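You operate a simulated robot arm through the tools that you are given. There is no shell and no other tool. Be economical: measure what you need, move in short steps, check, and stop when the job is done.

Carry out the task below with a simulated robot arm. There is one attempt and no reset: what you move stays moved.

TASK
Try the brown ring from the bench top in the blue holder and sort it by band.
Fine: the one ring at the bench, set in the holder, tried with the step gauge; white at the rim means rework tray, else pass tray; gauge back in the grey cup.

Only the result counts: the job must be done as asked and must still hold three seconds after the hand-in. Knocking over, shifting, dropping, spilling or breaking anything else fails it.

THE ROBOT
A 7-joint arm with a fingered hand on a trunk, on a base that drives. Base frame: it is fixed to the floor where the robot stands at the start and does not move with it; the origin is under the middle of the robot, x ahead of it, y to its left, z up. Readings come in m, rad, newtons and seconds.
Its first joint turns from -2.007 to 2.007 rad. Places, roughly: blue holder [0.5, 0.3, 0.9]; brown ring [2.5, -0.25, 1]; brown ring (6x6x6 cm) [0.5, 0.2, 0.9]; green pin (4x4x6 cm) [0.9, 0.2, 0.3]; grey cup [0.6, 0.4, 0.9]; orange pin (4x4x6 cm) [0.9, 0.2, 0.3]; pass tray [0.5, 0, 0.9]; rework tray [0.5, -0.1, 0.9]. Payload 3.1 kg.
The tool frame sits at the grasp point between the pads (the TCP): z along the fingers, y along the line on which they close. The tips reach 0.022 m beyond it. Largest opening 0.112 m; the body of the gripper starts 0.06 m behind the TCP. The gripper is a hand of 3 fingers: y runs from the thumb to the fingers, the wrist lies at [0, 0, -0.218] in the tool frame, and closing takes about 1.5 s.
Orientation is told as [roll, pitch, yaw] about the base's x, y, z axes, in that order, counted from this pose: with the fingers straight down and closing along the base's y, the tool's x points along the base's -x, its y along +y and its z along -z.

THE INTERFACE
- The arm moves only by the tool servo_tool. Its argument "steps" is text: rows parted by semicolons, each of 6 numbers parted by spaces: the turn, a rotation vector about the tool's x, y, z in units of 60 degrees (1.0 is 60 degrees), then the shift along the tool's x, y, z in units of 250 mm (1.0 is 250 mm). In form: ax ay az dx dy dz; .... A call has 1 to 10 rows; each row is the pose to reach, as a shift and turn from the pose commanded when the call began, along the tool's axes at that moment. "gripper" is the gripper command, from -1 (fully open) to 1 (shut), values between in proportion, set as the call begins (left out, the last holds). A call with a number of a shift or a turn outside -1 to 1 is refused whole. A row lasts 0.2 s, in which the tool goes at most 0.05 m and 0.15 rad; a call with a longer step from one row to the next is refused whole, and so is a gripper value outside its range. Where a pose cannot be reached the arm comes as near as it can. A force on the tool above 40 N (or 10 N above the force at the start of the call, whichever is more), or a blocked arm, ends the call early, and 0.2 s more pass. The fingers move at their own pace (about 0.108 m/s each) and stop on an object; they squeeze with about 31 N. The grip force told is the motor's: it shows also when the fingers shut on nothing. Time passes only in rows, and 0.2 s behind the last, so rows that repeat a pose let the fingers close. The reply holds the time, the measured pose of the TCP, the force on the tool along the base axes, the opening and the grip force, in the units named above and with some noise, with the torque about the TCP (base axes, N m) and any sound that the robot's microphone picked up, and new pictures: "show" is both (left out), scene, wrist or none.
- Cameras (640 x 400 px; columns grow to the right, rows downward): "scene" is now at [0.0179, 0.1348, 1.6915]; the picture's right is [-0.22, -0.97, 0.00], its down [-0.71, 0.16, -0.68] and it looks along [0.66, -0.15, -0.73] (base axes); focal length 284 px, centre (320, 200). "wrist" rides on the gripper at [0.066, 0.003, -0.08] in the tool frame; the picture's right is [-0.05, 1.00, 0.00], its down [-0.77, -0.04, -0.64] and it looks along [-0.64, -0.03, 0.77] (tool axes); focal length 275 px, centre (320, 200). There is no depth. A picture from a camera that has moved, and an enlarged one, comes with that camera's place and axes in the base frame and with its lens.
- raise_lower(by): slides the trunk up (or, below 0, down) by that many m; the arm and the scene camera ride with it, the base frame stays. It gives what a move gives, with no picture.
- roll_base(legs): drives the robot by 1 to 6 legs, each [ahead, left, turn to the left] in m, m and rad, along the robot's own axes; the way and the turn of a leg run together, so that a leg with both is an arc; at most 1.5 m and 3.142 rad a leg. The arm and the cameras ride along, it lands a little off, and it stops where it bumps. It gives what a move gives, and a new picture of the scene camera.
- finger_targets(finger1, finger2, thumb_bend): sets how far each is bent, from 0 (flat) to 100 (curled in); at 30 the hand is open as for a grip, at 70 the pads meet at the TCP. One left out holds its place. A second passes; each finger stops where it meets its share of the squeeze, and holds until it gets a number again. A gripper value or a shape takes the hand back. It gives what a move gives, with no picture; readings hold the bend of each and the force on the fingers (four entries, about 0 where the hand has none), thumb and palm.
- preshape(shape): the hand has 3 fingers and takes this shape, open, in about a second: jaw (thumb against the fingers, like two jaws); tri (thumb and two fingers); tip (a fingertip pinch); poke (one finger out to press); point (the index stretched); flat (the hand flat); cup (the hand cupped); fist (a fist). The gripper value then closes the fingers along that shape, each until it touches; the sizes above hold for jaw. It gives what a move gives, with no picture.
- aim_head(pan, tilt): turns the head with the scene camera to pan (to the left, within 2.705 rad either way) and tilt (down, from -0.506 to 1.204), counted from straight ahead of the robot. It gives what a move gives, and a new picture of the scene camera.
- zoom(camera, box): a new picture of the part [left, top, right, bottom] of that camera's present view, enlarged. The clock stands still meanwhile.
- finish_job(): hands the job in; it is judged then, once.

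Go step by step. Nothing tells you exact positions but the pictures and the camera data: compare them with the known pose of the tool, close in by small moves and look again before you grip or let go. The budget is 120 turns and 260 pictures, counting those below and the enlarged ones. Unless the task says otherwise, let go and move clear before handing in, and close with one line.

The tools are called as a command line: name --argument value ..., lists and objects as JSON in quotes. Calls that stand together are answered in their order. servo_tool: Moves the arm, as the interface text tells. Its arguments: {"type":"object","properties":{"steps":{"type":"string"},"gripper":{"type":"number"},"show":{"type":"string","enum":["both","scene","wrist","none"]}},"required":["steps"]} The other tools are called the same way: raise_lower (by) slides the trunk up or down; preshape (shape) gives the hand a shape; finger_targets (finger1, finger2, thumb_bend) moves the fingers one by one; roll_base (legs) drives the base; aim_head (pan, tilt) turns the head that bears the scene camera; zoom (camera, box) takes an enlarged picture of a part of a camera's view; finish_job () hands the job in.

At the start:

```text
time_s: 0.0
ee_pos: [0.4537, 0.2218, 1.2729]
tool_rot: [-0.001, 0.001, 0.0]
wrist_force: [-0.2, -0.2, 0.4]
wrist_torque: [0.0, -0.03, -0.04]
gripper_width: 0.112
finger_force: 0.0
shape: jaw
bend: [30.0, 30.0, 30.0]
finger forces: [0.0, 0.0, 0.0, 0.0, 0.0, 0.1]
trunk travel left (down, up): [-0.825, 0.165]
robot x, y, heading: [0.0008, -0.0001, 0.003]
head pan, tilt: [-0.225, 0.824]
```

scene: 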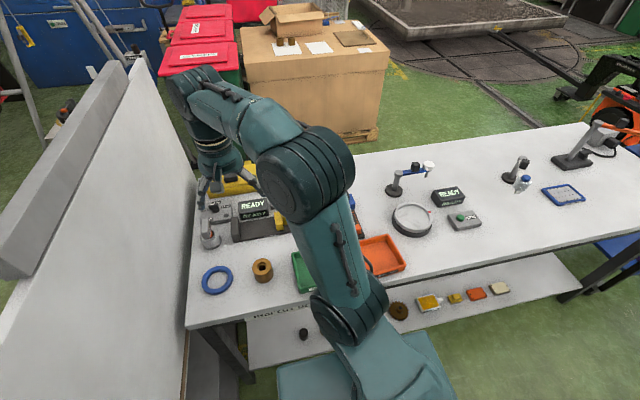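
wrist: 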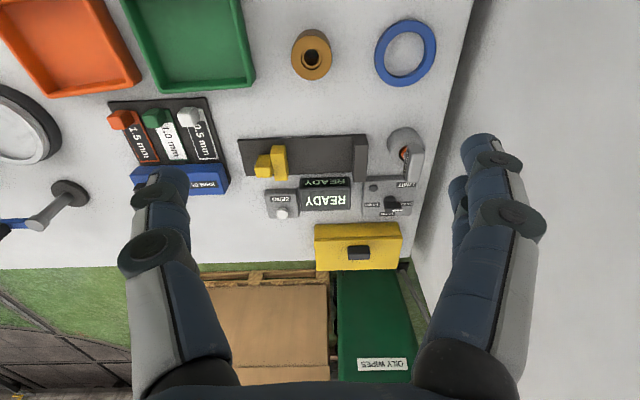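

The bench seems to hold a blue ring holder, a brown ring, trays, and some gauges; I zoom in to identify things before moving.

zoom --camera "wrist" --box '[220, 0, 480, 280]'

zoom --camera "wrist" --box '[0, 0, 240, 230]'

zoom --camera "scene" --box '[180, 150, 420, 350]'

zoom --camera "scene" --box '[370, 120, 640, 310]'

```text
1.43 times, centred on (350, 140) of wrist
camera zoom: at [0.3879, 0.2259, 1.3538], right [0.05, 1.0, 0.0], down [0.77, -0.04, 0.64], along [0.64, -0.03, -0.77], focal length 393 px, centre (277, 286)
```

zoom: 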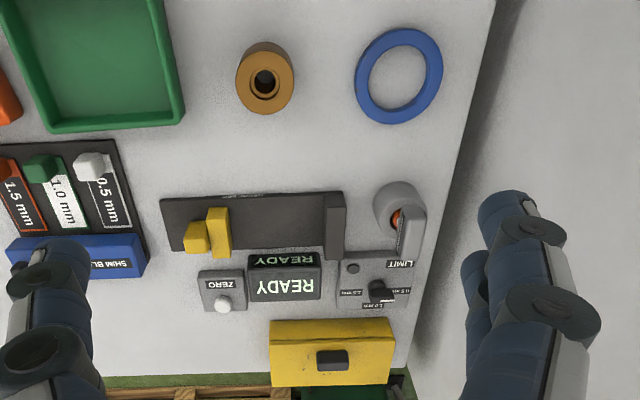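

```text
1.74 times, centred on (120, 115) of wrist
camera zoom: at [0.3879, 0.2259, 1.3538], right [0.05, 1.0, 0.0], down [0.77, -0.04, 0.64], along [0.64, -0.03, -0.77], focal length 479 px, centre (668, 348)
```

zoom: 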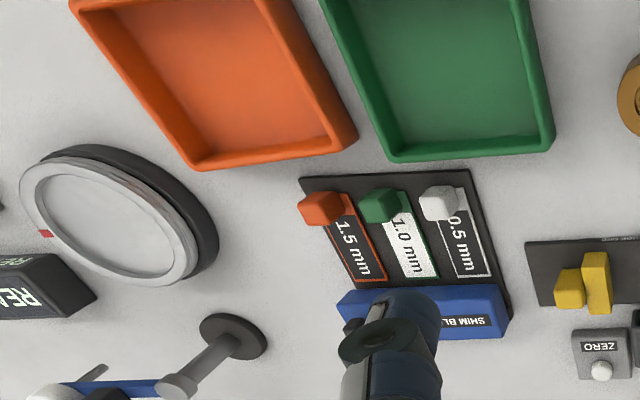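

```text
2.00 times, centred on (300, 250) of scene
camera zoom: at [0.0179, 0.1348, 1.6915], right [-0.22, -0.97, 0.0], down [-0.71, 0.16, -0.68], along [0.66, -0.15, -0.73], focal length 569 px, centre (360, 100)
```

zoom: 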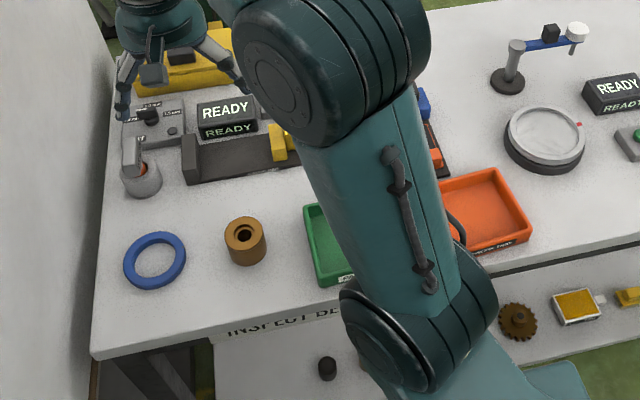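

```text
2.11 times, centred on (505, 215) of scene
camera zoom: at [0.0179, 0.1348, 1.6915], right [-0.22, -0.97, 0.0], down [-0.71, 0.16, -0.68], along [0.66, -0.15, -0.73], focal length 599 px, centre (-70, 168)
```

zoom: 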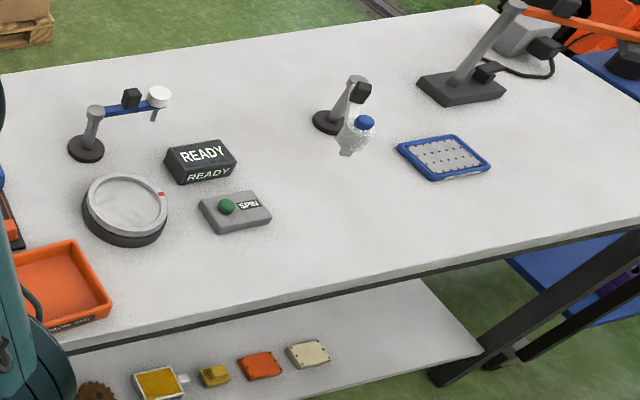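

Triangulating gives the brown ring near [0.484, 0.21, 0.90], so the bench top is about z = 0.87. The gauge stands in the grey cup near the wall. I lower toward the ring to get closer views.

servo_tool --steps "0 0 0 0 0 0.15; 0 0 0 0 0 0.3; 0 0 0 0 0 0.45; 0 0 0 0 0 0.6; 0 0 0 0 0 0.6" --gripper -1

```text
time_s: 1.2
ee_pos: [0.455, 0.2206, 1.1223]
tool_rot: [0.0, 0.0, 0.0]
wrist_force: [1.1, -0.2, -0.5]
wrist_torque: [-0.02, 0.03, -0.01]
gripper_width: 0.1116
finger_force: 0.1
shape: jaw
bend: [30.0, 30.0, 30.0]
finger forces: [0.0, 0.1, 0.0, 0.1, 0.0, 0.1]
trunk travel left (down, up): [-0.825, 0.165]
robot x, y, heading: [-0.0008, 0.0002, 0.002]
head pan, tilt: [-0.225, 0.824]
camera scene: at [0.0173, 0.1346, 1.6915], right [-0.22, -0.97, 0.0], down [-0.71, 0.16, -0.68], along [0.66, -0.15, -0.73], focal length 284 px, centre (320, 200)
camera wrist: at [0.389, 0.2244, 1.2032], right [0.05, 1.0, 0.0], down [0.77, -0.04, 0.64], along [0.64, -0.03, -0.77], focal length 275 px, centre (320, 200)
```

scene: 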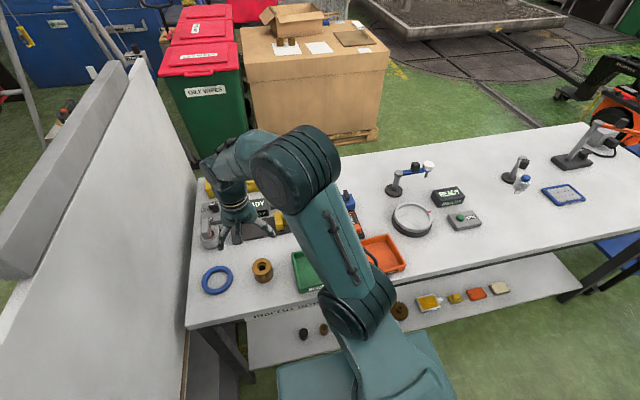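
wrist: 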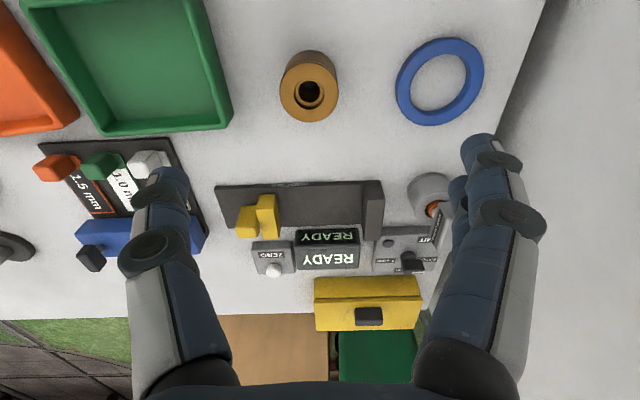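

zoom --camera "scene" --box '[180, 170, 300, 310]'

zoom --camera "wrist" --box '[250, 20, 550, 260]'

```text
2.86 times, centred on (240, 240) of scene
camera zoom: at [0.0173, 0.1346, 1.6915], right [-0.22, -0.97, 0.0], down [-0.71, 0.16, -0.68], along [0.66, -0.15, -0.73], focal length 812 px, centre (549, 86)
```

zoom: 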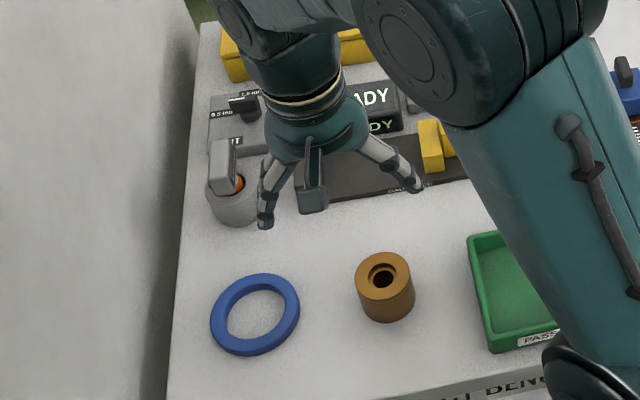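

```text
1.67 times, centred on (400, 140) of wrist
camera zoom: at [0.389, 0.2244, 1.2032], right [0.05, 1.0, 0.0], down [0.77, -0.04, 0.64], along [0.64, -0.03, -0.77], focal length 459 px, centre (187, 300)
```

zoom: 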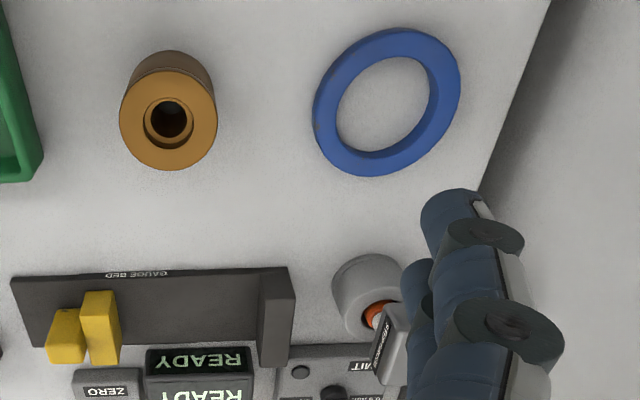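

Ring at about [0.482, 0.209] and holder at about [0.49, 0.351]. To clear both the wall and the gauge cup, I turn the hand 45° and come over the ring.

servo_tool --steps "0 0 -0.125 -0.056 -0.02 0.05; 0 0 -0.25 -0.11 -0.048 0.1; 0 0 -0.375 -0.11 -0.048 0.15; 0 0 -0.5 -0.11 -0.048 0.2; 0 0 -0.625 -0.11 -0.048 0.25; 0 0 -0.75 -0.11 -0.048 0.3; 0 0 -0.75 -0.11 -0.048 0.3"

```text
time_s: 2.8
ee_pos: [0.4812, 0.2084, 1.0466]
tool_rot: [0.0, 0.002, 0.788]
wrist_force: [0.8, -0.3, 0.3]
wrist_torque: [0.0, 0.02, -0.04]
gripper_width: 0.1119
finger_force: 0.2
shape: jaw
bend: [30.0, 30.0, 30.0]
finger forces: [0.1, 0.0, 0.0, 0.0, 0.0, 0.0]
trunk travel left (down, up): [-0.825, 0.165]
robot x, y, heading: [-0.0001, 0.0003, 0.002]
head pan, tilt: [-0.225, 0.824]
camera scene: at [0.0177, 0.1347, 1.6915], right [-0.22, -0.97, 0.0], down [-0.71, 0.16, -0.68], along [0.66, -0.15, -0.73], focal length 284 px, centre (320, 200)
camera wrist: at [0.4326, 0.1648, 1.1283], right [-0.67, 0.74, 0.0], down [0.57, 0.52, 0.64], along [0.47, 0.43, -0.77], focal length 275 px, centre (320, 200)
```

scene: 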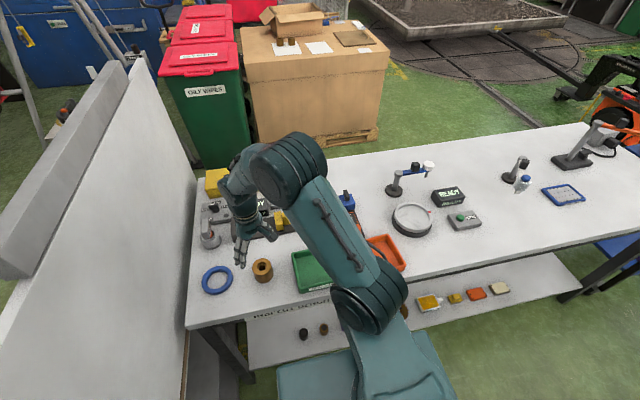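
wrist: 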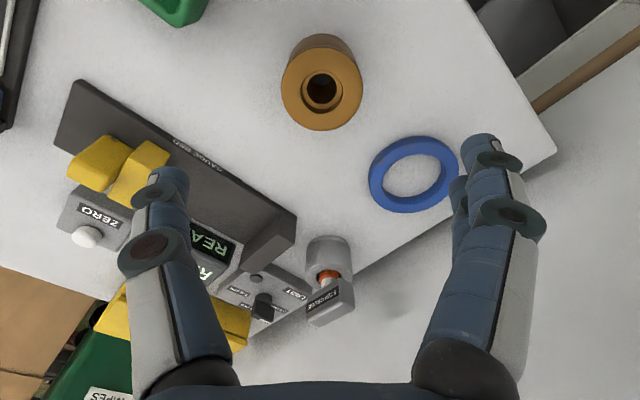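

The ring lies at about [0.48, 0.208], straight under the hand. I descend around it and look before gripping.

servo_tool --steps "0 0 0 0.005 0 0.12; 0 0 0 0.005 0 0.24; 0 0 0 0.005 0 0.36; 0 0 0 0.005 0 0.46; 0 0 0 0.005 0 0.46"

zoom --camera "scene" --box '[190, 200, 310, 300]'

```text
time_s: 4.0
ee_pos: [0.4796, 0.2092, 0.9329]
tool_rot: [0.0, 0.001, 0.786]
wrist_force: [0.2, 1.4, -0.8]
wrist_torque: [-0.01, -0.01, -0.03]
gripper_width: 0.1122
finger_force: 0.1
shape: jaw
bend: [30.0, 30.0, 30.0]
finger forces: [0.0, 0.1, 0.1, 0.0, 0.1, 0.0]
trunk travel left (down, up): [-0.825, 0.165]
robot x, y, heading: [-0.0043, -0.0025, 0.005]
head pan, tilt: [-0.225, 0.824]
camera scene: at [0.0175, 0.1345, 1.6916], right [-0.22, -0.97, 0.0], down [-0.71, 0.16, -0.68], along [0.66, -0.15, -0.73], focal length 284 px, centre (320, 200)
camera wrist: at [0.4308, 0.165, 1.0141], right [-0.67, 0.74, 0.0], down [0.57, 0.52, 0.64], along [0.47, 0.43, -0.77], focal length 275 px, centre (320, 200)
```

scene: 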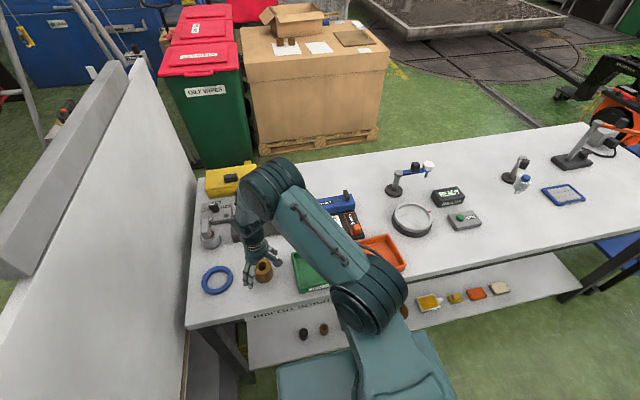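
wrist: 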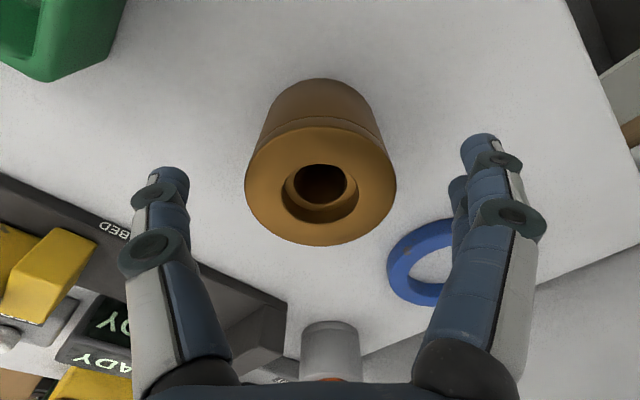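

```text
4.00 times, centred on (250, 250) of scene
camera zoom: at [0.0175, 0.1345, 1.6916], right [-0.22, -0.97, 0.0], down [-0.71, 0.16, -0.68], along [0.66, -0.15, -0.73], focal length 1137 px, centre (600, 0)
```

zoom: 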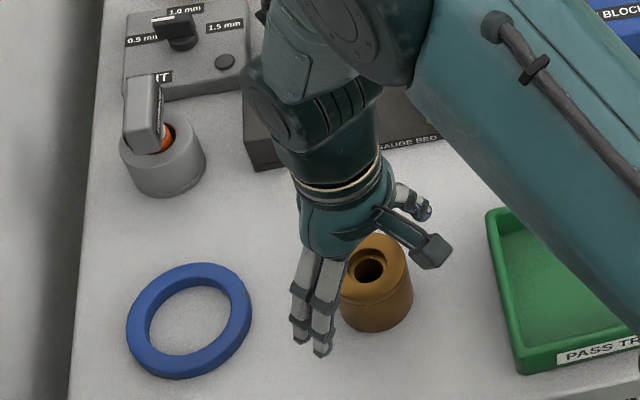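

Ring is centred between fingers and thumb. I go 12 mm lower and close.

servo_tool --steps "0 0 0 0.006 0 0.048; 0 0 0 0.006 0 0.048" --show "none"

servo_tool --steps "0 0 0 0 0 0; 0 0 0 0 0 0; 0 0 0 0 0 0; 0 0 0 0 0 0; 0 0 0 0 0 0; 0 0 0 0 0 0; 0 0 0 0 0 0" --gripper 1

```text
time_s: 4.6
ee_pos: [0.4779, 0.2082, 0.9211]
tool_rot: [0.0, 0.0, 0.786]
wrist_force: [0.1, 0.0, -0.5]
wrist_torque: [-0.03, 0.02, -0.02]
gripper_width: 0.1118
finger_force: 0.1
shape: jaw
bend: [30.0, 30.0, 30.0]
finger forces: [0.0, 0.0, 0.1, 0.0, 0.0, 0.1]
trunk travel left (down, up): [-0.825, 0.165]
robot x, y, heading: [0.0039, -0.0012, 0.001]
head pan, tilt: [-0.225, 0.824]
```

```text
time_s: 6.2
ee_pos: [0.4785, 0.2089, 0.9207]
tool_rot: [0.001, -0.001, 0.784]
wrist_force: [0.2, -0.2, 0.6]
wrist_torque: [0.0, 0.0, -0.01]
gripper_width: 0.0499
finger_force: 31.0
shape: jaw
bend: [73.0, 73.0, 70.0]
finger forces: [14.2, 14.3, 0.0, 0.0, 28.0, 0.0]
trunk travel left (down, up): [-0.825, 0.165]
robot x, y, heading: [-0.0017, 0.0011, -0.001]
head pan, tilt: [-0.225, 0.824]
camera scene: at [0.0182, 0.1348, 1.6915], right [-0.22, -0.97, 0.0], down [-0.72, 0.16, -0.68], along [0.66, -0.15, -0.73], focal length 284 px, centre (320, 200)
camera wrist: at [0.43, 0.1644, 1.0022], right [-0.67, 0.74, 0.0], down [0.57, 0.52, 0.64], along [0.47, 0.43, -0.77], focal length 275 px, centre (320, 200)
```

scene: 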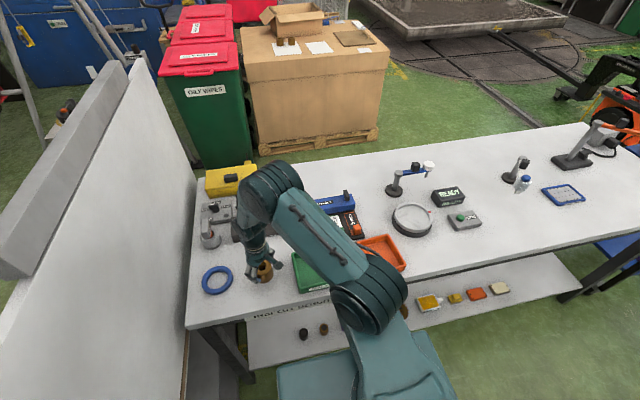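
wrist: 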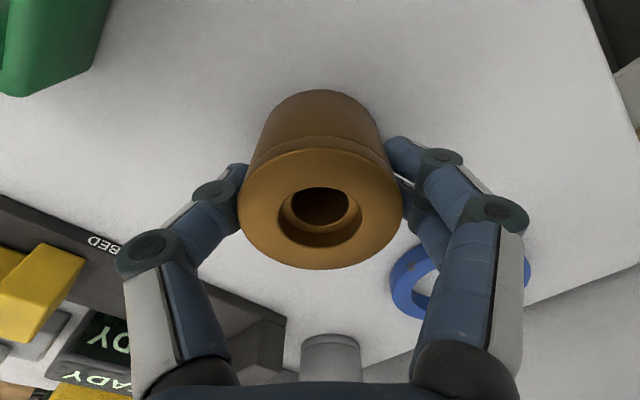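

The ring is gripped. I lift 6 cm and carry it toward the holder, stopping above.

servo_tool --steps "0 0 0 0 0 -0.1; 0 0 0 0 0 -0.2; 0 0 0 0 0 -0.28; 0 0 0 0 0 -0.28"

```text
time_s: 7.2
ee_pos: [0.4801, 0.2078, 0.9898]
tool_rot: [0.0, 0.001, 0.784]
wrist_force: [-0.8, 0.1, -4.9]
wrist_torque: [0.02, 0.02, -0.02]
gripper_width: 0.0496
finger_force: 30.9
shape: jaw
bend: [73.0, 73.0, 70.0]
finger forces: [14.1, 14.5, 0.1, 0.0, 28.2, 0.0]
trunk travel left (down, up): [-0.825, 0.165]
robot x, y, heading: [0.0031, -0.0017, -0.002]
head pan, tilt: [-0.225, 0.824]
camera scene: at [0.0189, 0.1352, 1.6915], right [-0.22, -0.97, 0.0], down [-0.72, 0.16, -0.68], along [0.66, -0.15, -0.73], focal length 284 px, centre (320, 200)
camera wrist: at [0.4305, 0.1646, 1.0718], right [-0.67, 0.74, 0.0], down [0.57, 0.52, 0.63], along [0.47, 0.43, -0.77], focal length 275 px, centre (320, 200)
```

scene: 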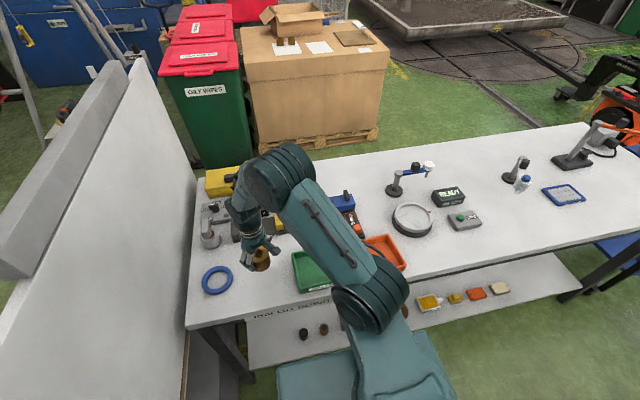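
wrist: 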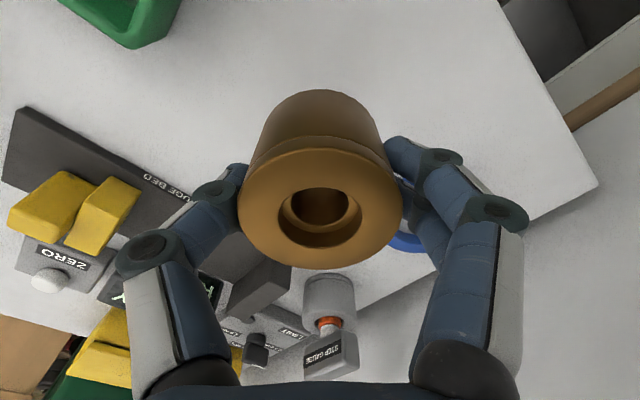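

Ring sits at the TCP. I carry it over the holder at about [0.489, 0.350].

servo_tool --steps "0 0 0 -0.1 0.09 0; 0 0 0 -0.2 0.18 0; 0 0 0 -0.3 0.27 0; 0 0 0 -0.4 0.35 0; 0 0 0 -0.431 0.375 0; 0 0 0 -0.431 0.375 0"

zoom --camera "scene" --box '[180, 200, 300, 300]'

```text
time_s: 8.6
ee_pos: [0.4906, 0.3514, 0.9886]
tool_rot: [0.0, 0.003, 0.785]
wrist_force: [-0.2, -0.2, -4.1]
wrist_torque: [0.02, 0.02, 0.01]
gripper_width: 0.0496
finger_force: 30.9
shape: jaw
bend: [73.0, 73.0, 70.0]
finger forces: [14.0, 14.5, 0.0, 0.1, 28.3, 0.0]
trunk travel left (down, up): [-0.825, 0.165]
robot x, y, heading: [0.0003, 0.0004, -0.002]
head pan, tilt: [-0.225, 0.824]
camera scene: at [0.0187, 0.1354, 1.6914], right [-0.22, -0.97, 0.0], down [-0.72, 0.16, -0.68], along [0.66, -0.15, -0.73], focal length 284 px, centre (320, 200)
camera wrist: at [0.441, 0.3079, 1.0708], right [-0.67, 0.74, 0.0], down [0.57, 0.52, 0.63], along [0.47, 0.43, -0.77], focal length 275 px, centre (320, 200)
```

scene: 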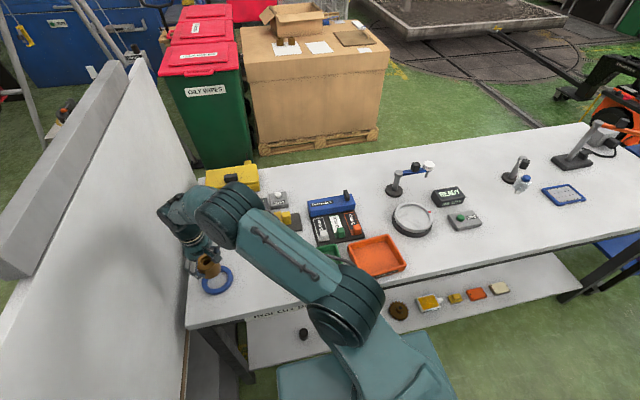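
wrist: 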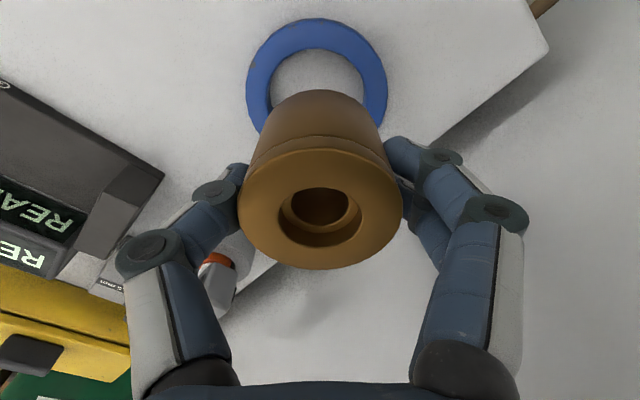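

```text
4.00 times, centred on (240, 250) of scene
camera zoom: at [0.0187, 0.1354, 1.6914], right [-0.22, -0.97, 0.0], down [-0.72, 0.16, -0.68], along [0.66, -0.15, -0.73], focal length 1137 px, centre (640, 0)
```

zoom: 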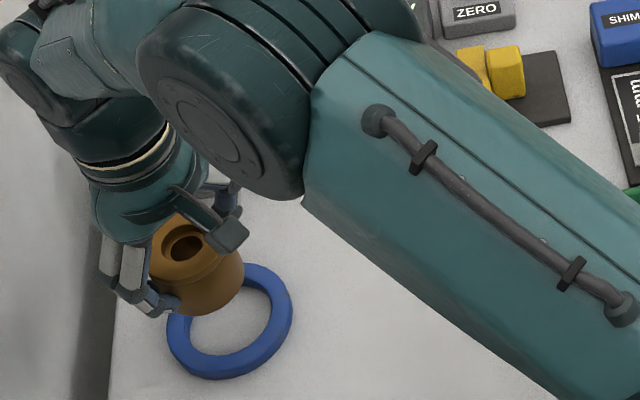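

The holder's bore looks about 6.2 cm and the ring about 5.5 cm, so centring matters. I lower part-way and look again.

servo_tool --steps "0 0 0 0 0 0.05; 0 0 0 0 0 0.1; 0 0 0 0 0 0.1"

zoom --camera "scene" --box '[190, 230, 250, 310]'

zoom --camera "wrist" --box '[220, 0, 420, 130]'

```text
time_s: 9.4
ee_pos: [0.489, 0.3521, 0.9667]
tool_rot: [0.001, 0.0, 0.785]
wrist_force: [-0.5, 0.7, -4.3]
wrist_torque: [0.01, 0.01, 0.0]
gripper_width: 0.0496
finger_force: 31.4
shape: jaw
bend: [73.0, 73.0, 70.0]
finger forces: [14.0, 14.6, 0.0, 0.1, 28.4, 0.0]
trunk travel left (down, up): [-0.825, 0.165]
robot x, y, heading: [0.002, -0.0016, -0.001]
head pan, tilt: [-0.225, 0.824]
camera scene: at [0.0185, 0.1352, 1.6915], right [-0.22, -0.97, 0.0], down [-0.72, 0.16, -0.68], along [0.66, -0.15, -0.73], focal length 284 px, centre (320, 200)
camera wrist: at [0.4412, 0.3078, 1.0465], right [-0.67, 0.74, 0.0], down [0.57, 0.52, 0.64], along [0.47, 0.43, -0.77], focal length 275 px, centre (320, 200)
```

scene: 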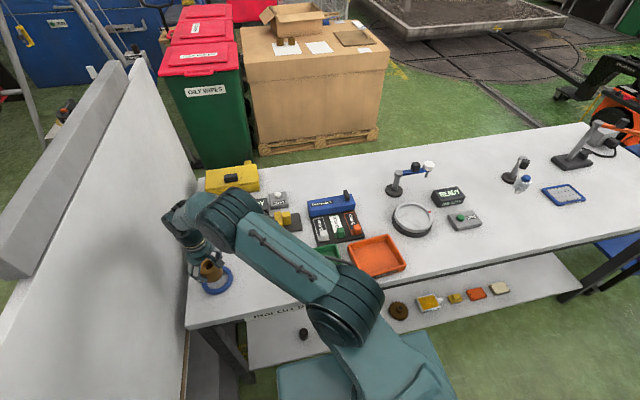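
wrist: 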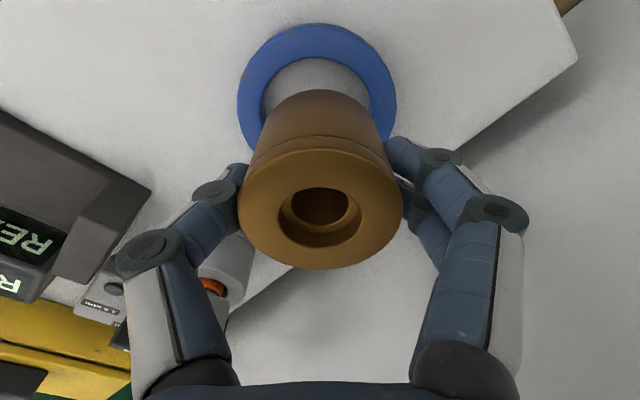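

```text
5.00 times, centred on (220, 270) of scene
camera zoom: at [0.0185, 0.1352, 1.6915], right [-0.22, -0.97, 0.0], down [-0.72, 0.16, -0.68], along [0.66, -0.15, -0.73], focal length 1422 px, centre (820, -150)
```

zoom: 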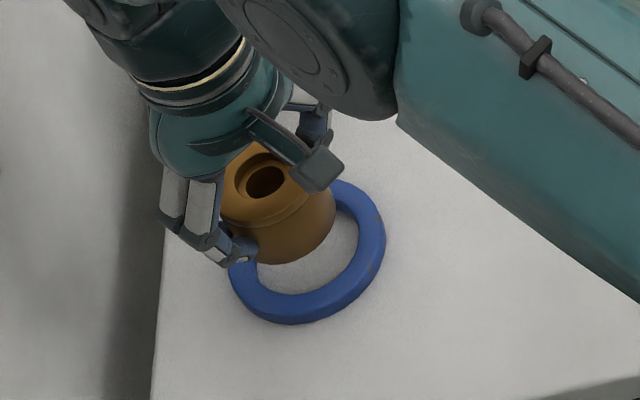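

```text
3.08 times, centred on (320, 65) of wrist
camera zoom: at [0.4412, 0.3078, 1.0465], right [-0.67, 0.74, 0.0], down [0.57, 0.52, 0.64], along [0.47, 0.43, -0.77], focal length 847 px, centre (320, 615)
```

zoom: 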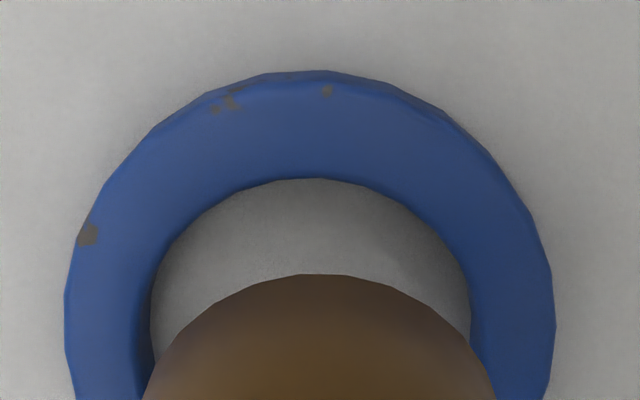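

The ring is centred on the holder to within a couple of millimetres; I correct 1.3 mm sideways and lower, watching force.

servo_tool --steps "0 0 0 0.002 -0.005 0; 0 0 0 0.002 -0.005 0.04; 0 0 0 0.002 -0.005 0.08; 0 0 0 0.002 -0.005 0.12; 0 0 0 0.002 -0.005 0.155; 0 0 0 0.002 -0.005 0.155"

zoom --camera "scene" --box '[190, 230, 250, 310]'

zoom --camera "wrist" --box '[220, 0, 420, 130]'

```text
time_s: 10.8
ee_pos: [0.49, 0.3488, 0.9245]
tool_rot: [0.0, 0.002, 0.786]
wrist_force: [-0.5, 0.5, -4.3]
wrist_torque: [0.0, -0.02, 0.01]
gripper_width: 0.0495
finger_force: 30.4
shape: jaw
bend: [73.0, 73.0, 70.0]
finger forces: [14.2, 14.6, 0.0, 0.0, 28.4, 0.0]
trunk travel left (down, up): [-0.825, 0.165]
robot x, y, heading: [0.0037, -0.0034, -0.005]
head pan, tilt: [-0.225, 0.824]
camera scene: at [0.0186, 0.1352, 1.6915], right [-0.22, -0.97, 0.0], down [-0.72, 0.16, -0.68], along [0.66, -0.15, -0.73], focal length 284 px, centre (320, 200)
camera wrist: at [0.4413, 0.3051, 1.0067], right [-0.67, 0.74, 0.0], down [0.57, 0.52, 0.64], along [0.47, 0.43, -0.77], focal length 275 px, centre (320, 200)
```

scene: 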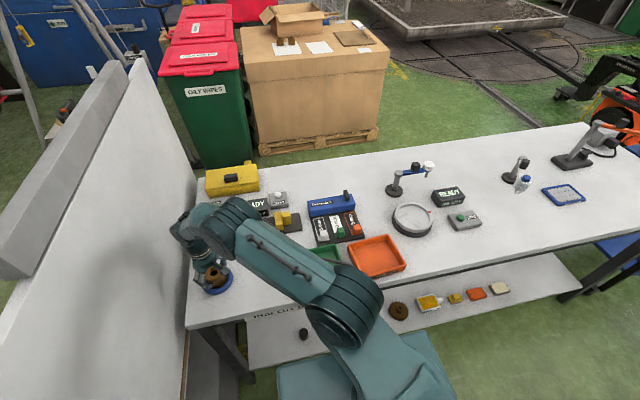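
wrist: 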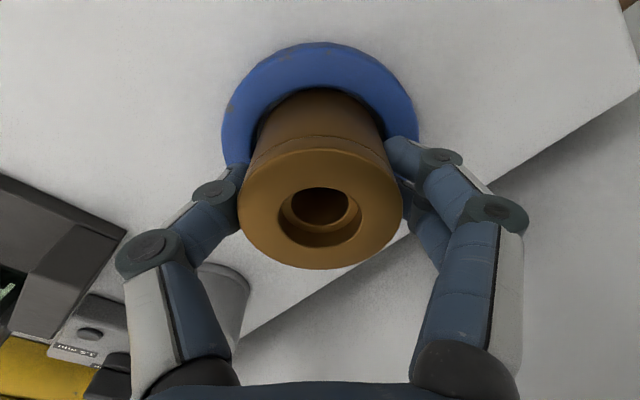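

```text
5.00 times, centred on (220, 270) of scene
camera zoom: at [0.0186, 0.1352, 1.6915], right [-0.22, -0.97, 0.0], down [-0.72, 0.16, -0.68], along [0.66, -0.15, -0.73], focal length 1422 px, centre (820, -150)
```

zoom: 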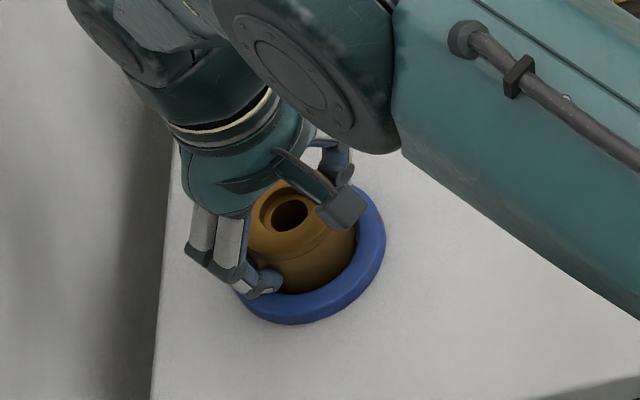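

```text
3.08 times, centred on (320, 65) of wrist
camera zoom: at [0.4413, 0.3051, 1.0067], right [-0.67, 0.74, 0.0], down [0.57, 0.52, 0.64], along [0.47, 0.43, -0.77], focal length 847 px, centre (320, 615)
```

zoom: 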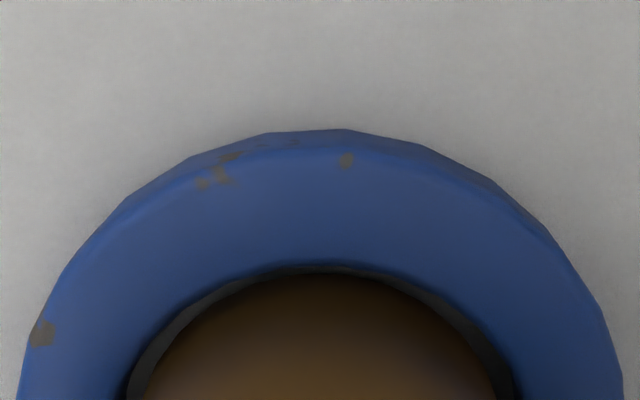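

The ring has entered the holder without touching. I settle the last few millimetres until it bears, then open gently.

servo_tool --steps "0 0 0 0 0 0.006; 0 0 0 0 0 0.012; 0 0 0 0 0 0.012" --show "none"

```text
time_s: 11.6
ee_pos: [0.4894, 0.349, 0.9233]
tool_rot: [0.001, 0.001, 0.787]
wrist_force: [0.1, 1.3, -4.3]
wrist_torque: [-0.02, -0.01, 0.01]
gripper_width: 0.0497
finger_force: 31.9
shape: jaw
bend: [73.0, 73.0, 70.0]
finger forces: [14.2, 14.6, 0.0, 0.0, 28.3, 0.0]
trunk travel left (down, up): [-0.825, 0.165]
robot x, y, heading: [-0.0023, 0.0008, 0.001]
head pan, tilt: [-0.225, 0.824]
```

servo_tool --steps "0 0 0 0 0 0.006; 0 0 0 0 0 0.01; 0 0 0 0 0 0.01" --show "none"

```text
time_s: 12.4
ee_pos: [0.491, 0.3496, 0.9216]
tool_rot: [0.0, 0.002, 0.784]
wrist_force: [0.9, -0.4, -4.0]
wrist_torque: [-0.04, 0.05, 0.02]
gripper_width: 0.0494
finger_force: 30.4
shape: jaw
bend: [73.0, 73.0, 70.0]
finger forces: [14.1, 14.6, 0.0, 0.0, 28.3, 0.0]
trunk travel left (down, up): [-0.825, 0.165]
robot x, y, heading: [0.001, -0.0014, 0.006]
head pan, tilt: [-0.225, 0.824]
```

No bearing yet; I go down in small steps.

servo_tool --steps "0 0 0 0 0 0.004; 0 0 0 0 0 0.008; 0 0 0 0 0 0.008" --show "none"

```text
time_s: 13.2
ee_pos: [0.4903, 0.3502, 0.9205]
tool_rot: [0.0, -0.005, 0.783]
wrist_force: [3.5, 0.9, 8.3]
wrist_torque: [0.01, -0.04, -0.01]
gripper_width: 0.0495
finger_force: 31.5
shape: jaw
bend: [73.0, 73.0, 70.0]
finger forces: [14.3, 15.2, 0.0, 0.0, 30.7, 0.0]
trunk travel left (down, up): [-0.825, 0.165]
robot x, y, heading: [0.0015, 0.0009, -0.006]
head pan, tilt: [-0.225, 0.824]
```

It bears on the bench. I open and rise straight up.

servo_tool --steps "0 0 0 0 0 -0.004; 0 0 0 0 0 -0.004; 0 0 0 0 0 -0.004; 0 0 0 0 0 -0.004; 0 0 0 0 0 -0.004" --gripper -0.6 --show "wrist"

servo_tool --steps "0 0 0 0 0 -0.1; 0 0 0 0 0 -0.2; 0 0 0 0 0 -0.35; 0 0 0 0 0 -0.5; 0 0 0 0 0 -0.65; 0 0 0 0 0 -0.65"

```text
time_s: 14.4
ee_pos: [0.4886, 0.3487, 0.9207]
tool_rot: [0.0, 0.001, 0.784]
wrist_force: [-0.1, -0.7, -0.2]
wrist_torque: [0.02, 0.03, 0.01]
gripper_width: 0.0895
finger_force: 0.0
shape: jaw
bend: [59.0, 59.0, 55.0]
finger forces: [0.1, 0.0, 0.1, 0.1, 0.0, 0.1]
trunk travel left (down, up): [-0.825, 0.165]
robot x, y, heading: [0.0, -0.0016, -0.003]
head pan, tilt: [-0.225, 0.824]
camera wrist: at [0.4409, 0.3059, 1.0018], right [-0.67, 0.74, 0.0], down [0.57, 0.52, 0.64], along [0.47, 0.43, -0.77], focal length 275 px, centre (320, 200)
```

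wrist: 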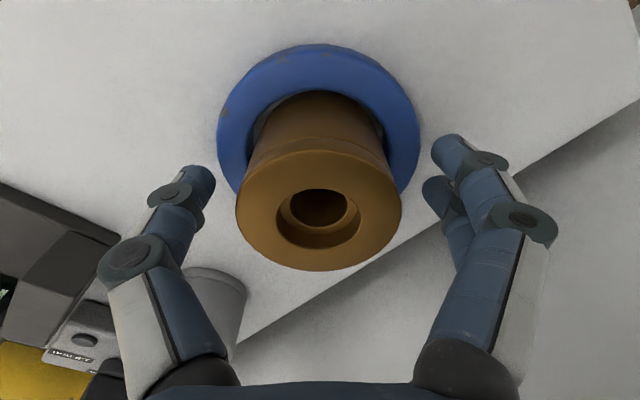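

```text
time_s: 15.8
ee_pos: [0.4896, 0.3494, 1.0829]
tool_rot: [0.0, 0.002, 0.786]
wrist_force: [-0.2, -0.1, 0.0]
wrist_torque: [-0.02, 0.02, 0.04]
gripper_width: 0.0896
finger_force: 0.1
shape: jaw
bend: [59.0, 59.0, 55.0]
finger forces: [0.0, 0.0, 0.0, 0.0, 0.0, 0.0]
trunk travel left (down, up): [-0.825, 0.165]
robot x, y, heading: [0.0027, 0.0033, -0.004]
head pan, tilt: [-0.225, 0.824]
camera scene: at [0.0184, 0.135, 1.6915], right [-0.22, -0.97, 0.0], down [-0.72, 0.16, -0.68], along [0.66, -0.15, -0.73], focal length 284 px, centre (320, 200)
camera wrist: at [0.4405, 0.3061, 1.164], right [-0.67, 0.74, 0.0], down [0.57, 0.52, 0.64], along [0.47, 0.43, -0.77], focal length 275 px, centre (320, 200)
```

scene: 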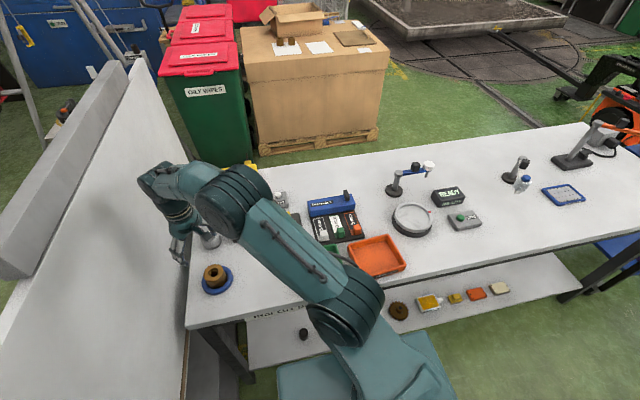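
wrist: 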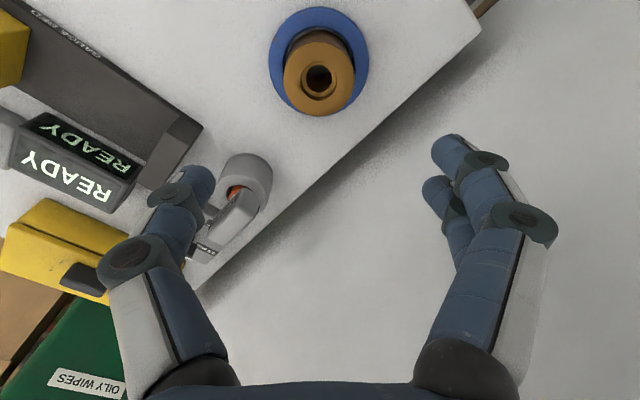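

The ring stands in the holder, hand clear. Next I turn the hand back to zero yaw to study the gauge in the cup near [0.6, 0.355].

servo_tool --steps "0 0 0.125 0.057 -0.057 -0.05; 0 0 0.25 0.057 -0.057 -0.1; 0 0 0.375 0.057 -0.057 -0.1; 0 0 0.5 0.057 -0.057 -0.1; 0 0 0.625 0.057 -0.057 -0.1; 0 0 0.75 0.057 -0.057 -0.1; 0 0 0.75 0.057 -0.057 -0.1"

zoom --camera "wrist" --box '[220, 50, 460, 290]'

zoom --camera "scene" --box '[180, 200, 260, 300]'

```text
time_s: 17.4
ee_pos: [0.4902, 0.3294, 1.1081]
tool_rot: [0.0, -0.001, -0.002]
wrist_force: [0.4, 0.8, 0.3]
wrist_torque: [-0.01, 0.0, 0.01]
gripper_width: 0.0894
finger_force: 0.1
shape: jaw
bend: [59.0, 59.0, 55.0]
finger forces: [0.0, 0.1, 0.1, 0.0, 0.1, 0.0]
trunk travel left (down, up): [-0.825, 0.165]
robot x, y, heading: [-0.0007, -0.0007, -0.001]
head pan, tilt: [-0.225, 0.824]
camera scene: at [0.018, 0.1348, 1.6915], right [-0.22, -0.97, 0.0], down [-0.72, 0.16, -0.68], along [0.66, -0.15, -0.73], focal length 284 px, centre (320, 200)
camera wrist: at [0.4237, 0.3334, 1.1887], right [0.05, 1.0, 0.0], down [0.77, -0.04, 0.64], along [0.64, -0.03, -0.77], focal length 275 px, centre (320, 200)
```

scene: 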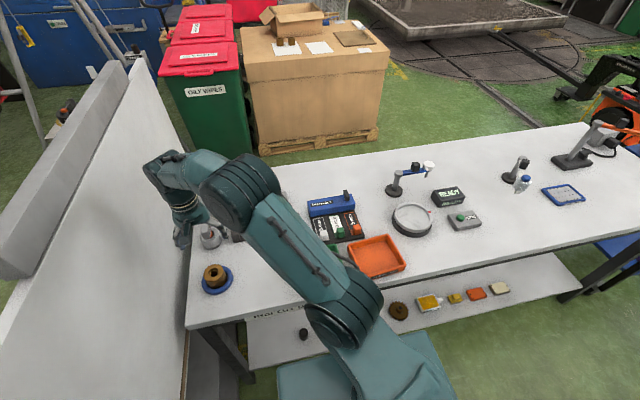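
wrist: 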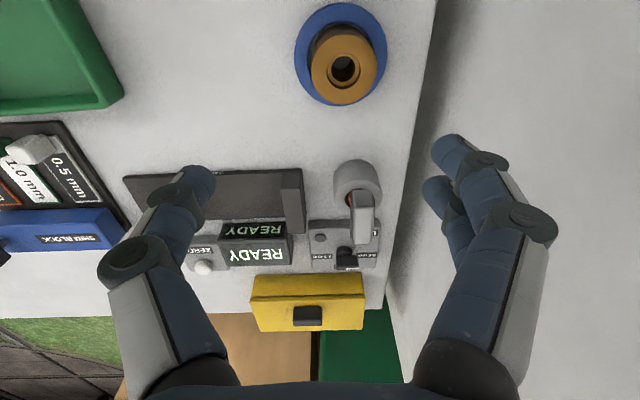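

```text
1.67 times, centred on (340, 170) of wrist
camera zoom: at [0.4237, 0.3334, 1.1887], right [0.05, 1.0, 0.0], down [0.77, -0.04, 0.64], along [0.64, -0.03, -0.77], focal length 459 px, centre (287, 250)
```

zoom: 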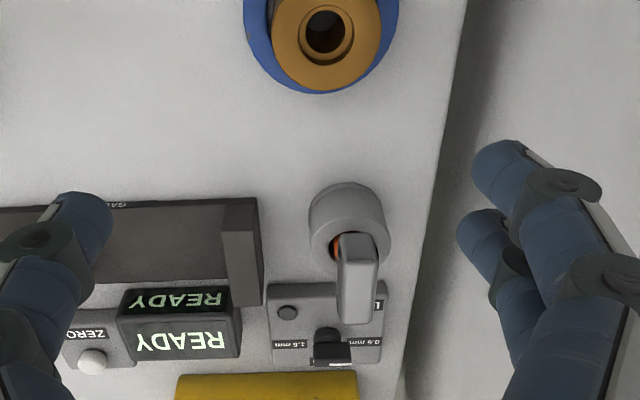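

```text
4.00 times, centred on (220, 250) of scene
camera zoom: at [0.018, 0.1348, 1.6915], right [-0.22, -0.97, 0.0], down [-0.72, 0.16, -0.68], along [0.66, -0.15, -0.73], focal length 1137 px, centre (720, 0)
```

zoom: 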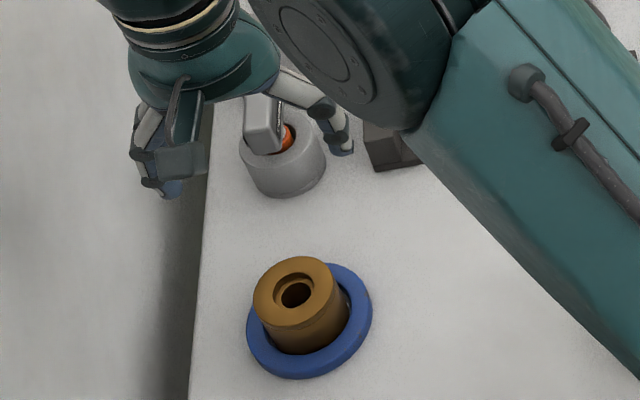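

The gauge handle is a narrow block standing above the cup. I take a diagonal close look to learn its size.

servo_tool --steps "0 0 -0.125 -0.02 -0.1 0; 0 0 -0.25 -0.04 -0.2 0.05; 0 0 -0.375 -0.08 -0.256 0.1; 0 0 -0.5 -0.08 -0.256 0.1; 0 0 -0.625 -0.08 -0.256 0.1; 0 0 -0.75 -0.08 -0.256 0.1; 0 0 -0.75 -0.08 -0.256 0.1"

zoom --camera "wrist" --box '[230, 150, 430, 330]'

zoom --camera "scene" --box '[185, 190, 245, 260]'

```text
time_s: 19.0
ee_pos: [0.5087, 0.2649, 1.0822]
tool_rot: [0.001, -0.001, 0.789]
wrist_force: [0.2, 0.3, -0.1]
wrist_torque: [-0.01, 0.03, -0.04]
gripper_width: 0.0893
finger_force: 0.1
shape: jaw
bend: [59.0, 59.0, 55.0]
finger forces: [0.0, 0.1, 0.0, 0.0, 0.0, 0.1]
trunk travel left (down, up): [-0.825, 0.165]
robot x, y, heading: [-0.0014, 0.0015, -0.003]
head pan, tilt: [-0.225, 0.824]
camera scene: at [0.0179, 0.1348, 1.6915], right [-0.22, -0.97, 0.0], down [-0.71, 0.16, -0.68], along [0.66, -0.15, -0.73], focal length 284 px, centre (320, 200)
camera wrist: at [0.4604, 0.2212, 1.164], right [-0.67, 0.74, 0.0], down [0.57, 0.52, 0.64], along [0.47, 0.43, -0.77], focal length 275 px, centre (320, 200)
```

scene: 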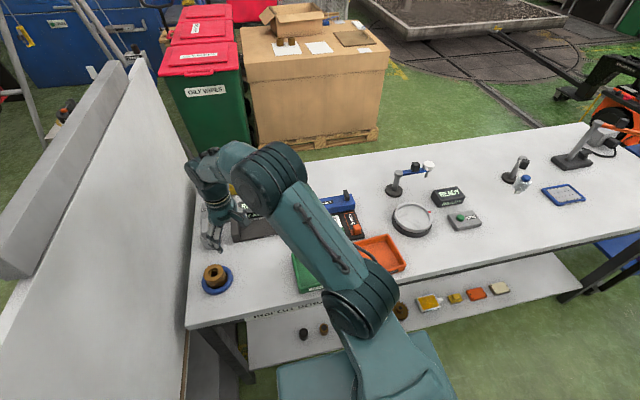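
wrist: 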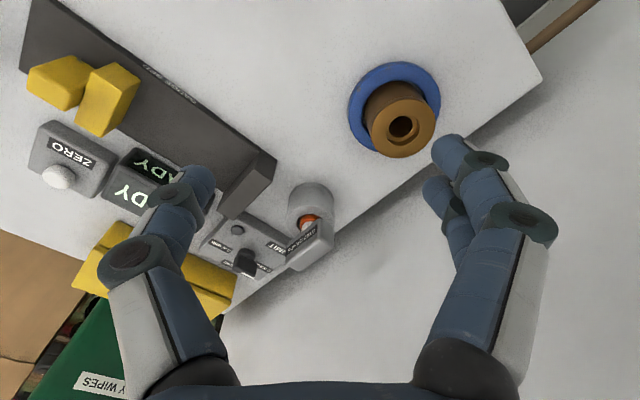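

```text
2.22 times, centred on (330, 240) of wrist
camera zoom: at [0.4604, 0.2212, 1.164], right [-0.67, 0.74, 0.0], down [0.57, 0.52, 0.64], along [0.47, 0.43, -0.77], focal length 612 px, centre (298, 111)
```

zoom: 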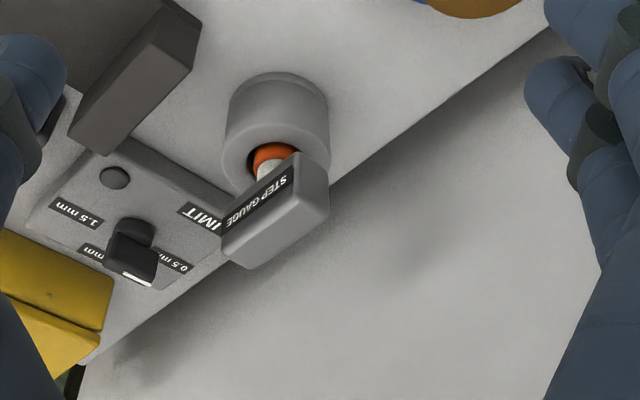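

```text
5.71 times, centred on (215, 225) of scene
camera zoom: at [0.0179, 0.1348, 1.6915], right [-0.22, -0.97, 0.0], down [-0.71, 0.16, -0.68], along [0.66, -0.15, -0.73], focal length 1625 px, centre (920, 57)
```

zoom: 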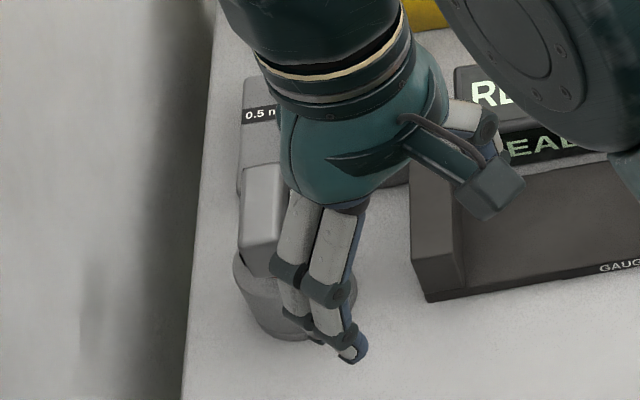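

The gauge has a bar-shaped handle (long along x, about 2 cm thick along y), centre near [0.64, 0.37, 0.97], with its pin in the cup (top about z = 0.915). I move above it with yaw zero, fingers half closed to clear the wall.

servo_tool --steps "0 0 0.1 -0.1 0 -0.05; 0 0 0.2 -0.2 -0.01 -0.1; 0 0 0.3 -0.3 -0.02 -0.1; 0 0 0.4 -0.4 -0.04 -0.1; 0 0 0.5 -0.5 -0.05 -0.1; 0 0 0.6 -0.6 -0.07 -0.1; 0 0 0.7 -0.66 -0.075 -0.1; 0 0 0.753 -0.66 -0.075 -0.1; 0 0 0.753 -0.66 -0.075 -0.1" --gripper 0

zoom --camera "scene" --box '[150, 170, 250, 250]'

```text
time_s: 21.0
ee_pos: [0.5684, 0.3228, 1.1038]
tool_rot: [-0.001, -0.001, -0.003]
wrist_force: [-0.3, 0.3, -0.3]
wrist_torque: [-0.03, 0.0, 0.0]
gripper_width: 0.0562
finger_force: 0.1
shape: jaw
bend: [73.0, 73.0, 70.0]
finger forces: [0.0, 0.0, 0.1, 0.0, 0.1, 0.0]
out of reach, approached as far as the arm can: row 4, 5, 6, 7, 8, 9
trunk travel left (down, up): [-0.825, 0.165]
robot x, y, heading: [-0.0011, 0.0013, -0.003]
head pan, tilt: [-0.225, 0.824]
camera scene: at [0.016, 0.139, 1.6912], right [-0.22, -0.97, 0.0], down [-0.71, 0.16, -0.68], along [0.66, -0.15, -0.73], focal length 284 px, centre (320, 200)
camera wrist: at [0.5019, 0.3273, 1.1849], right [0.05, 1.0, 0.0], down [0.77, -0.04, 0.64], along [0.64, -0.03, -0.77], focal length 275 px, centre (320, 200)
```

scene: 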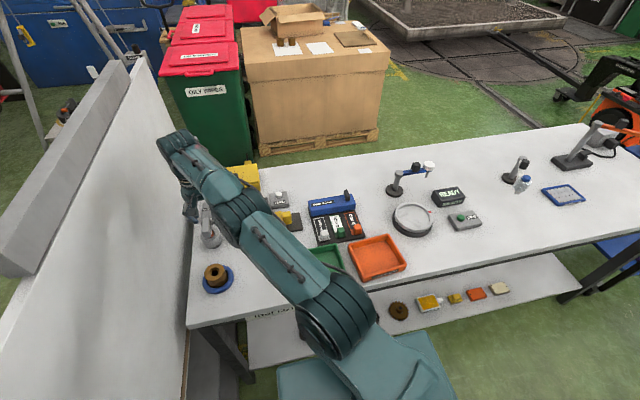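
wrist: 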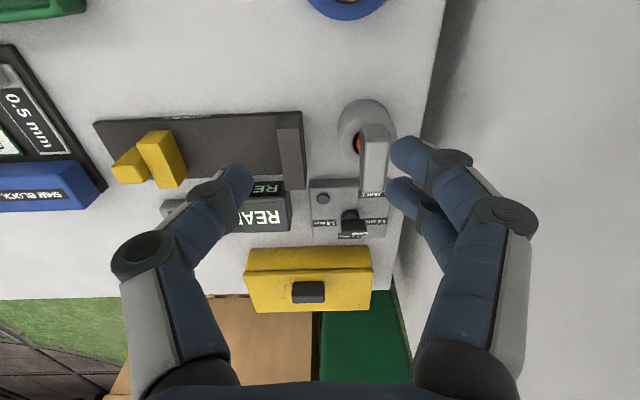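

```text
5.00 times, centred on (200, 210) of scene
camera zoom: at [0.016, 0.139, 1.6912], right [-0.22, -0.97, 0.0], down [-0.71, 0.16, -0.68], along [0.66, -0.15, -0.73], focal length 1422 px, centre (920, 150)
```

zoom: 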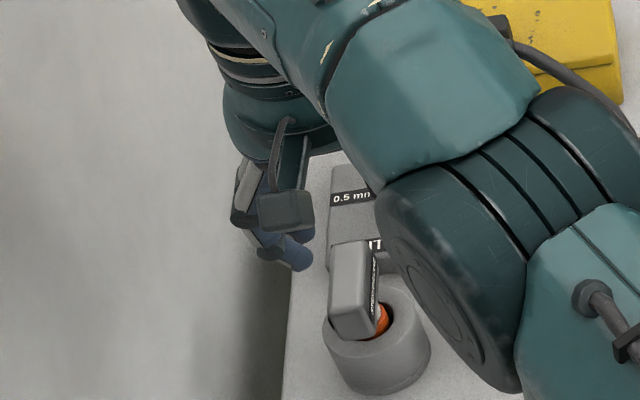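

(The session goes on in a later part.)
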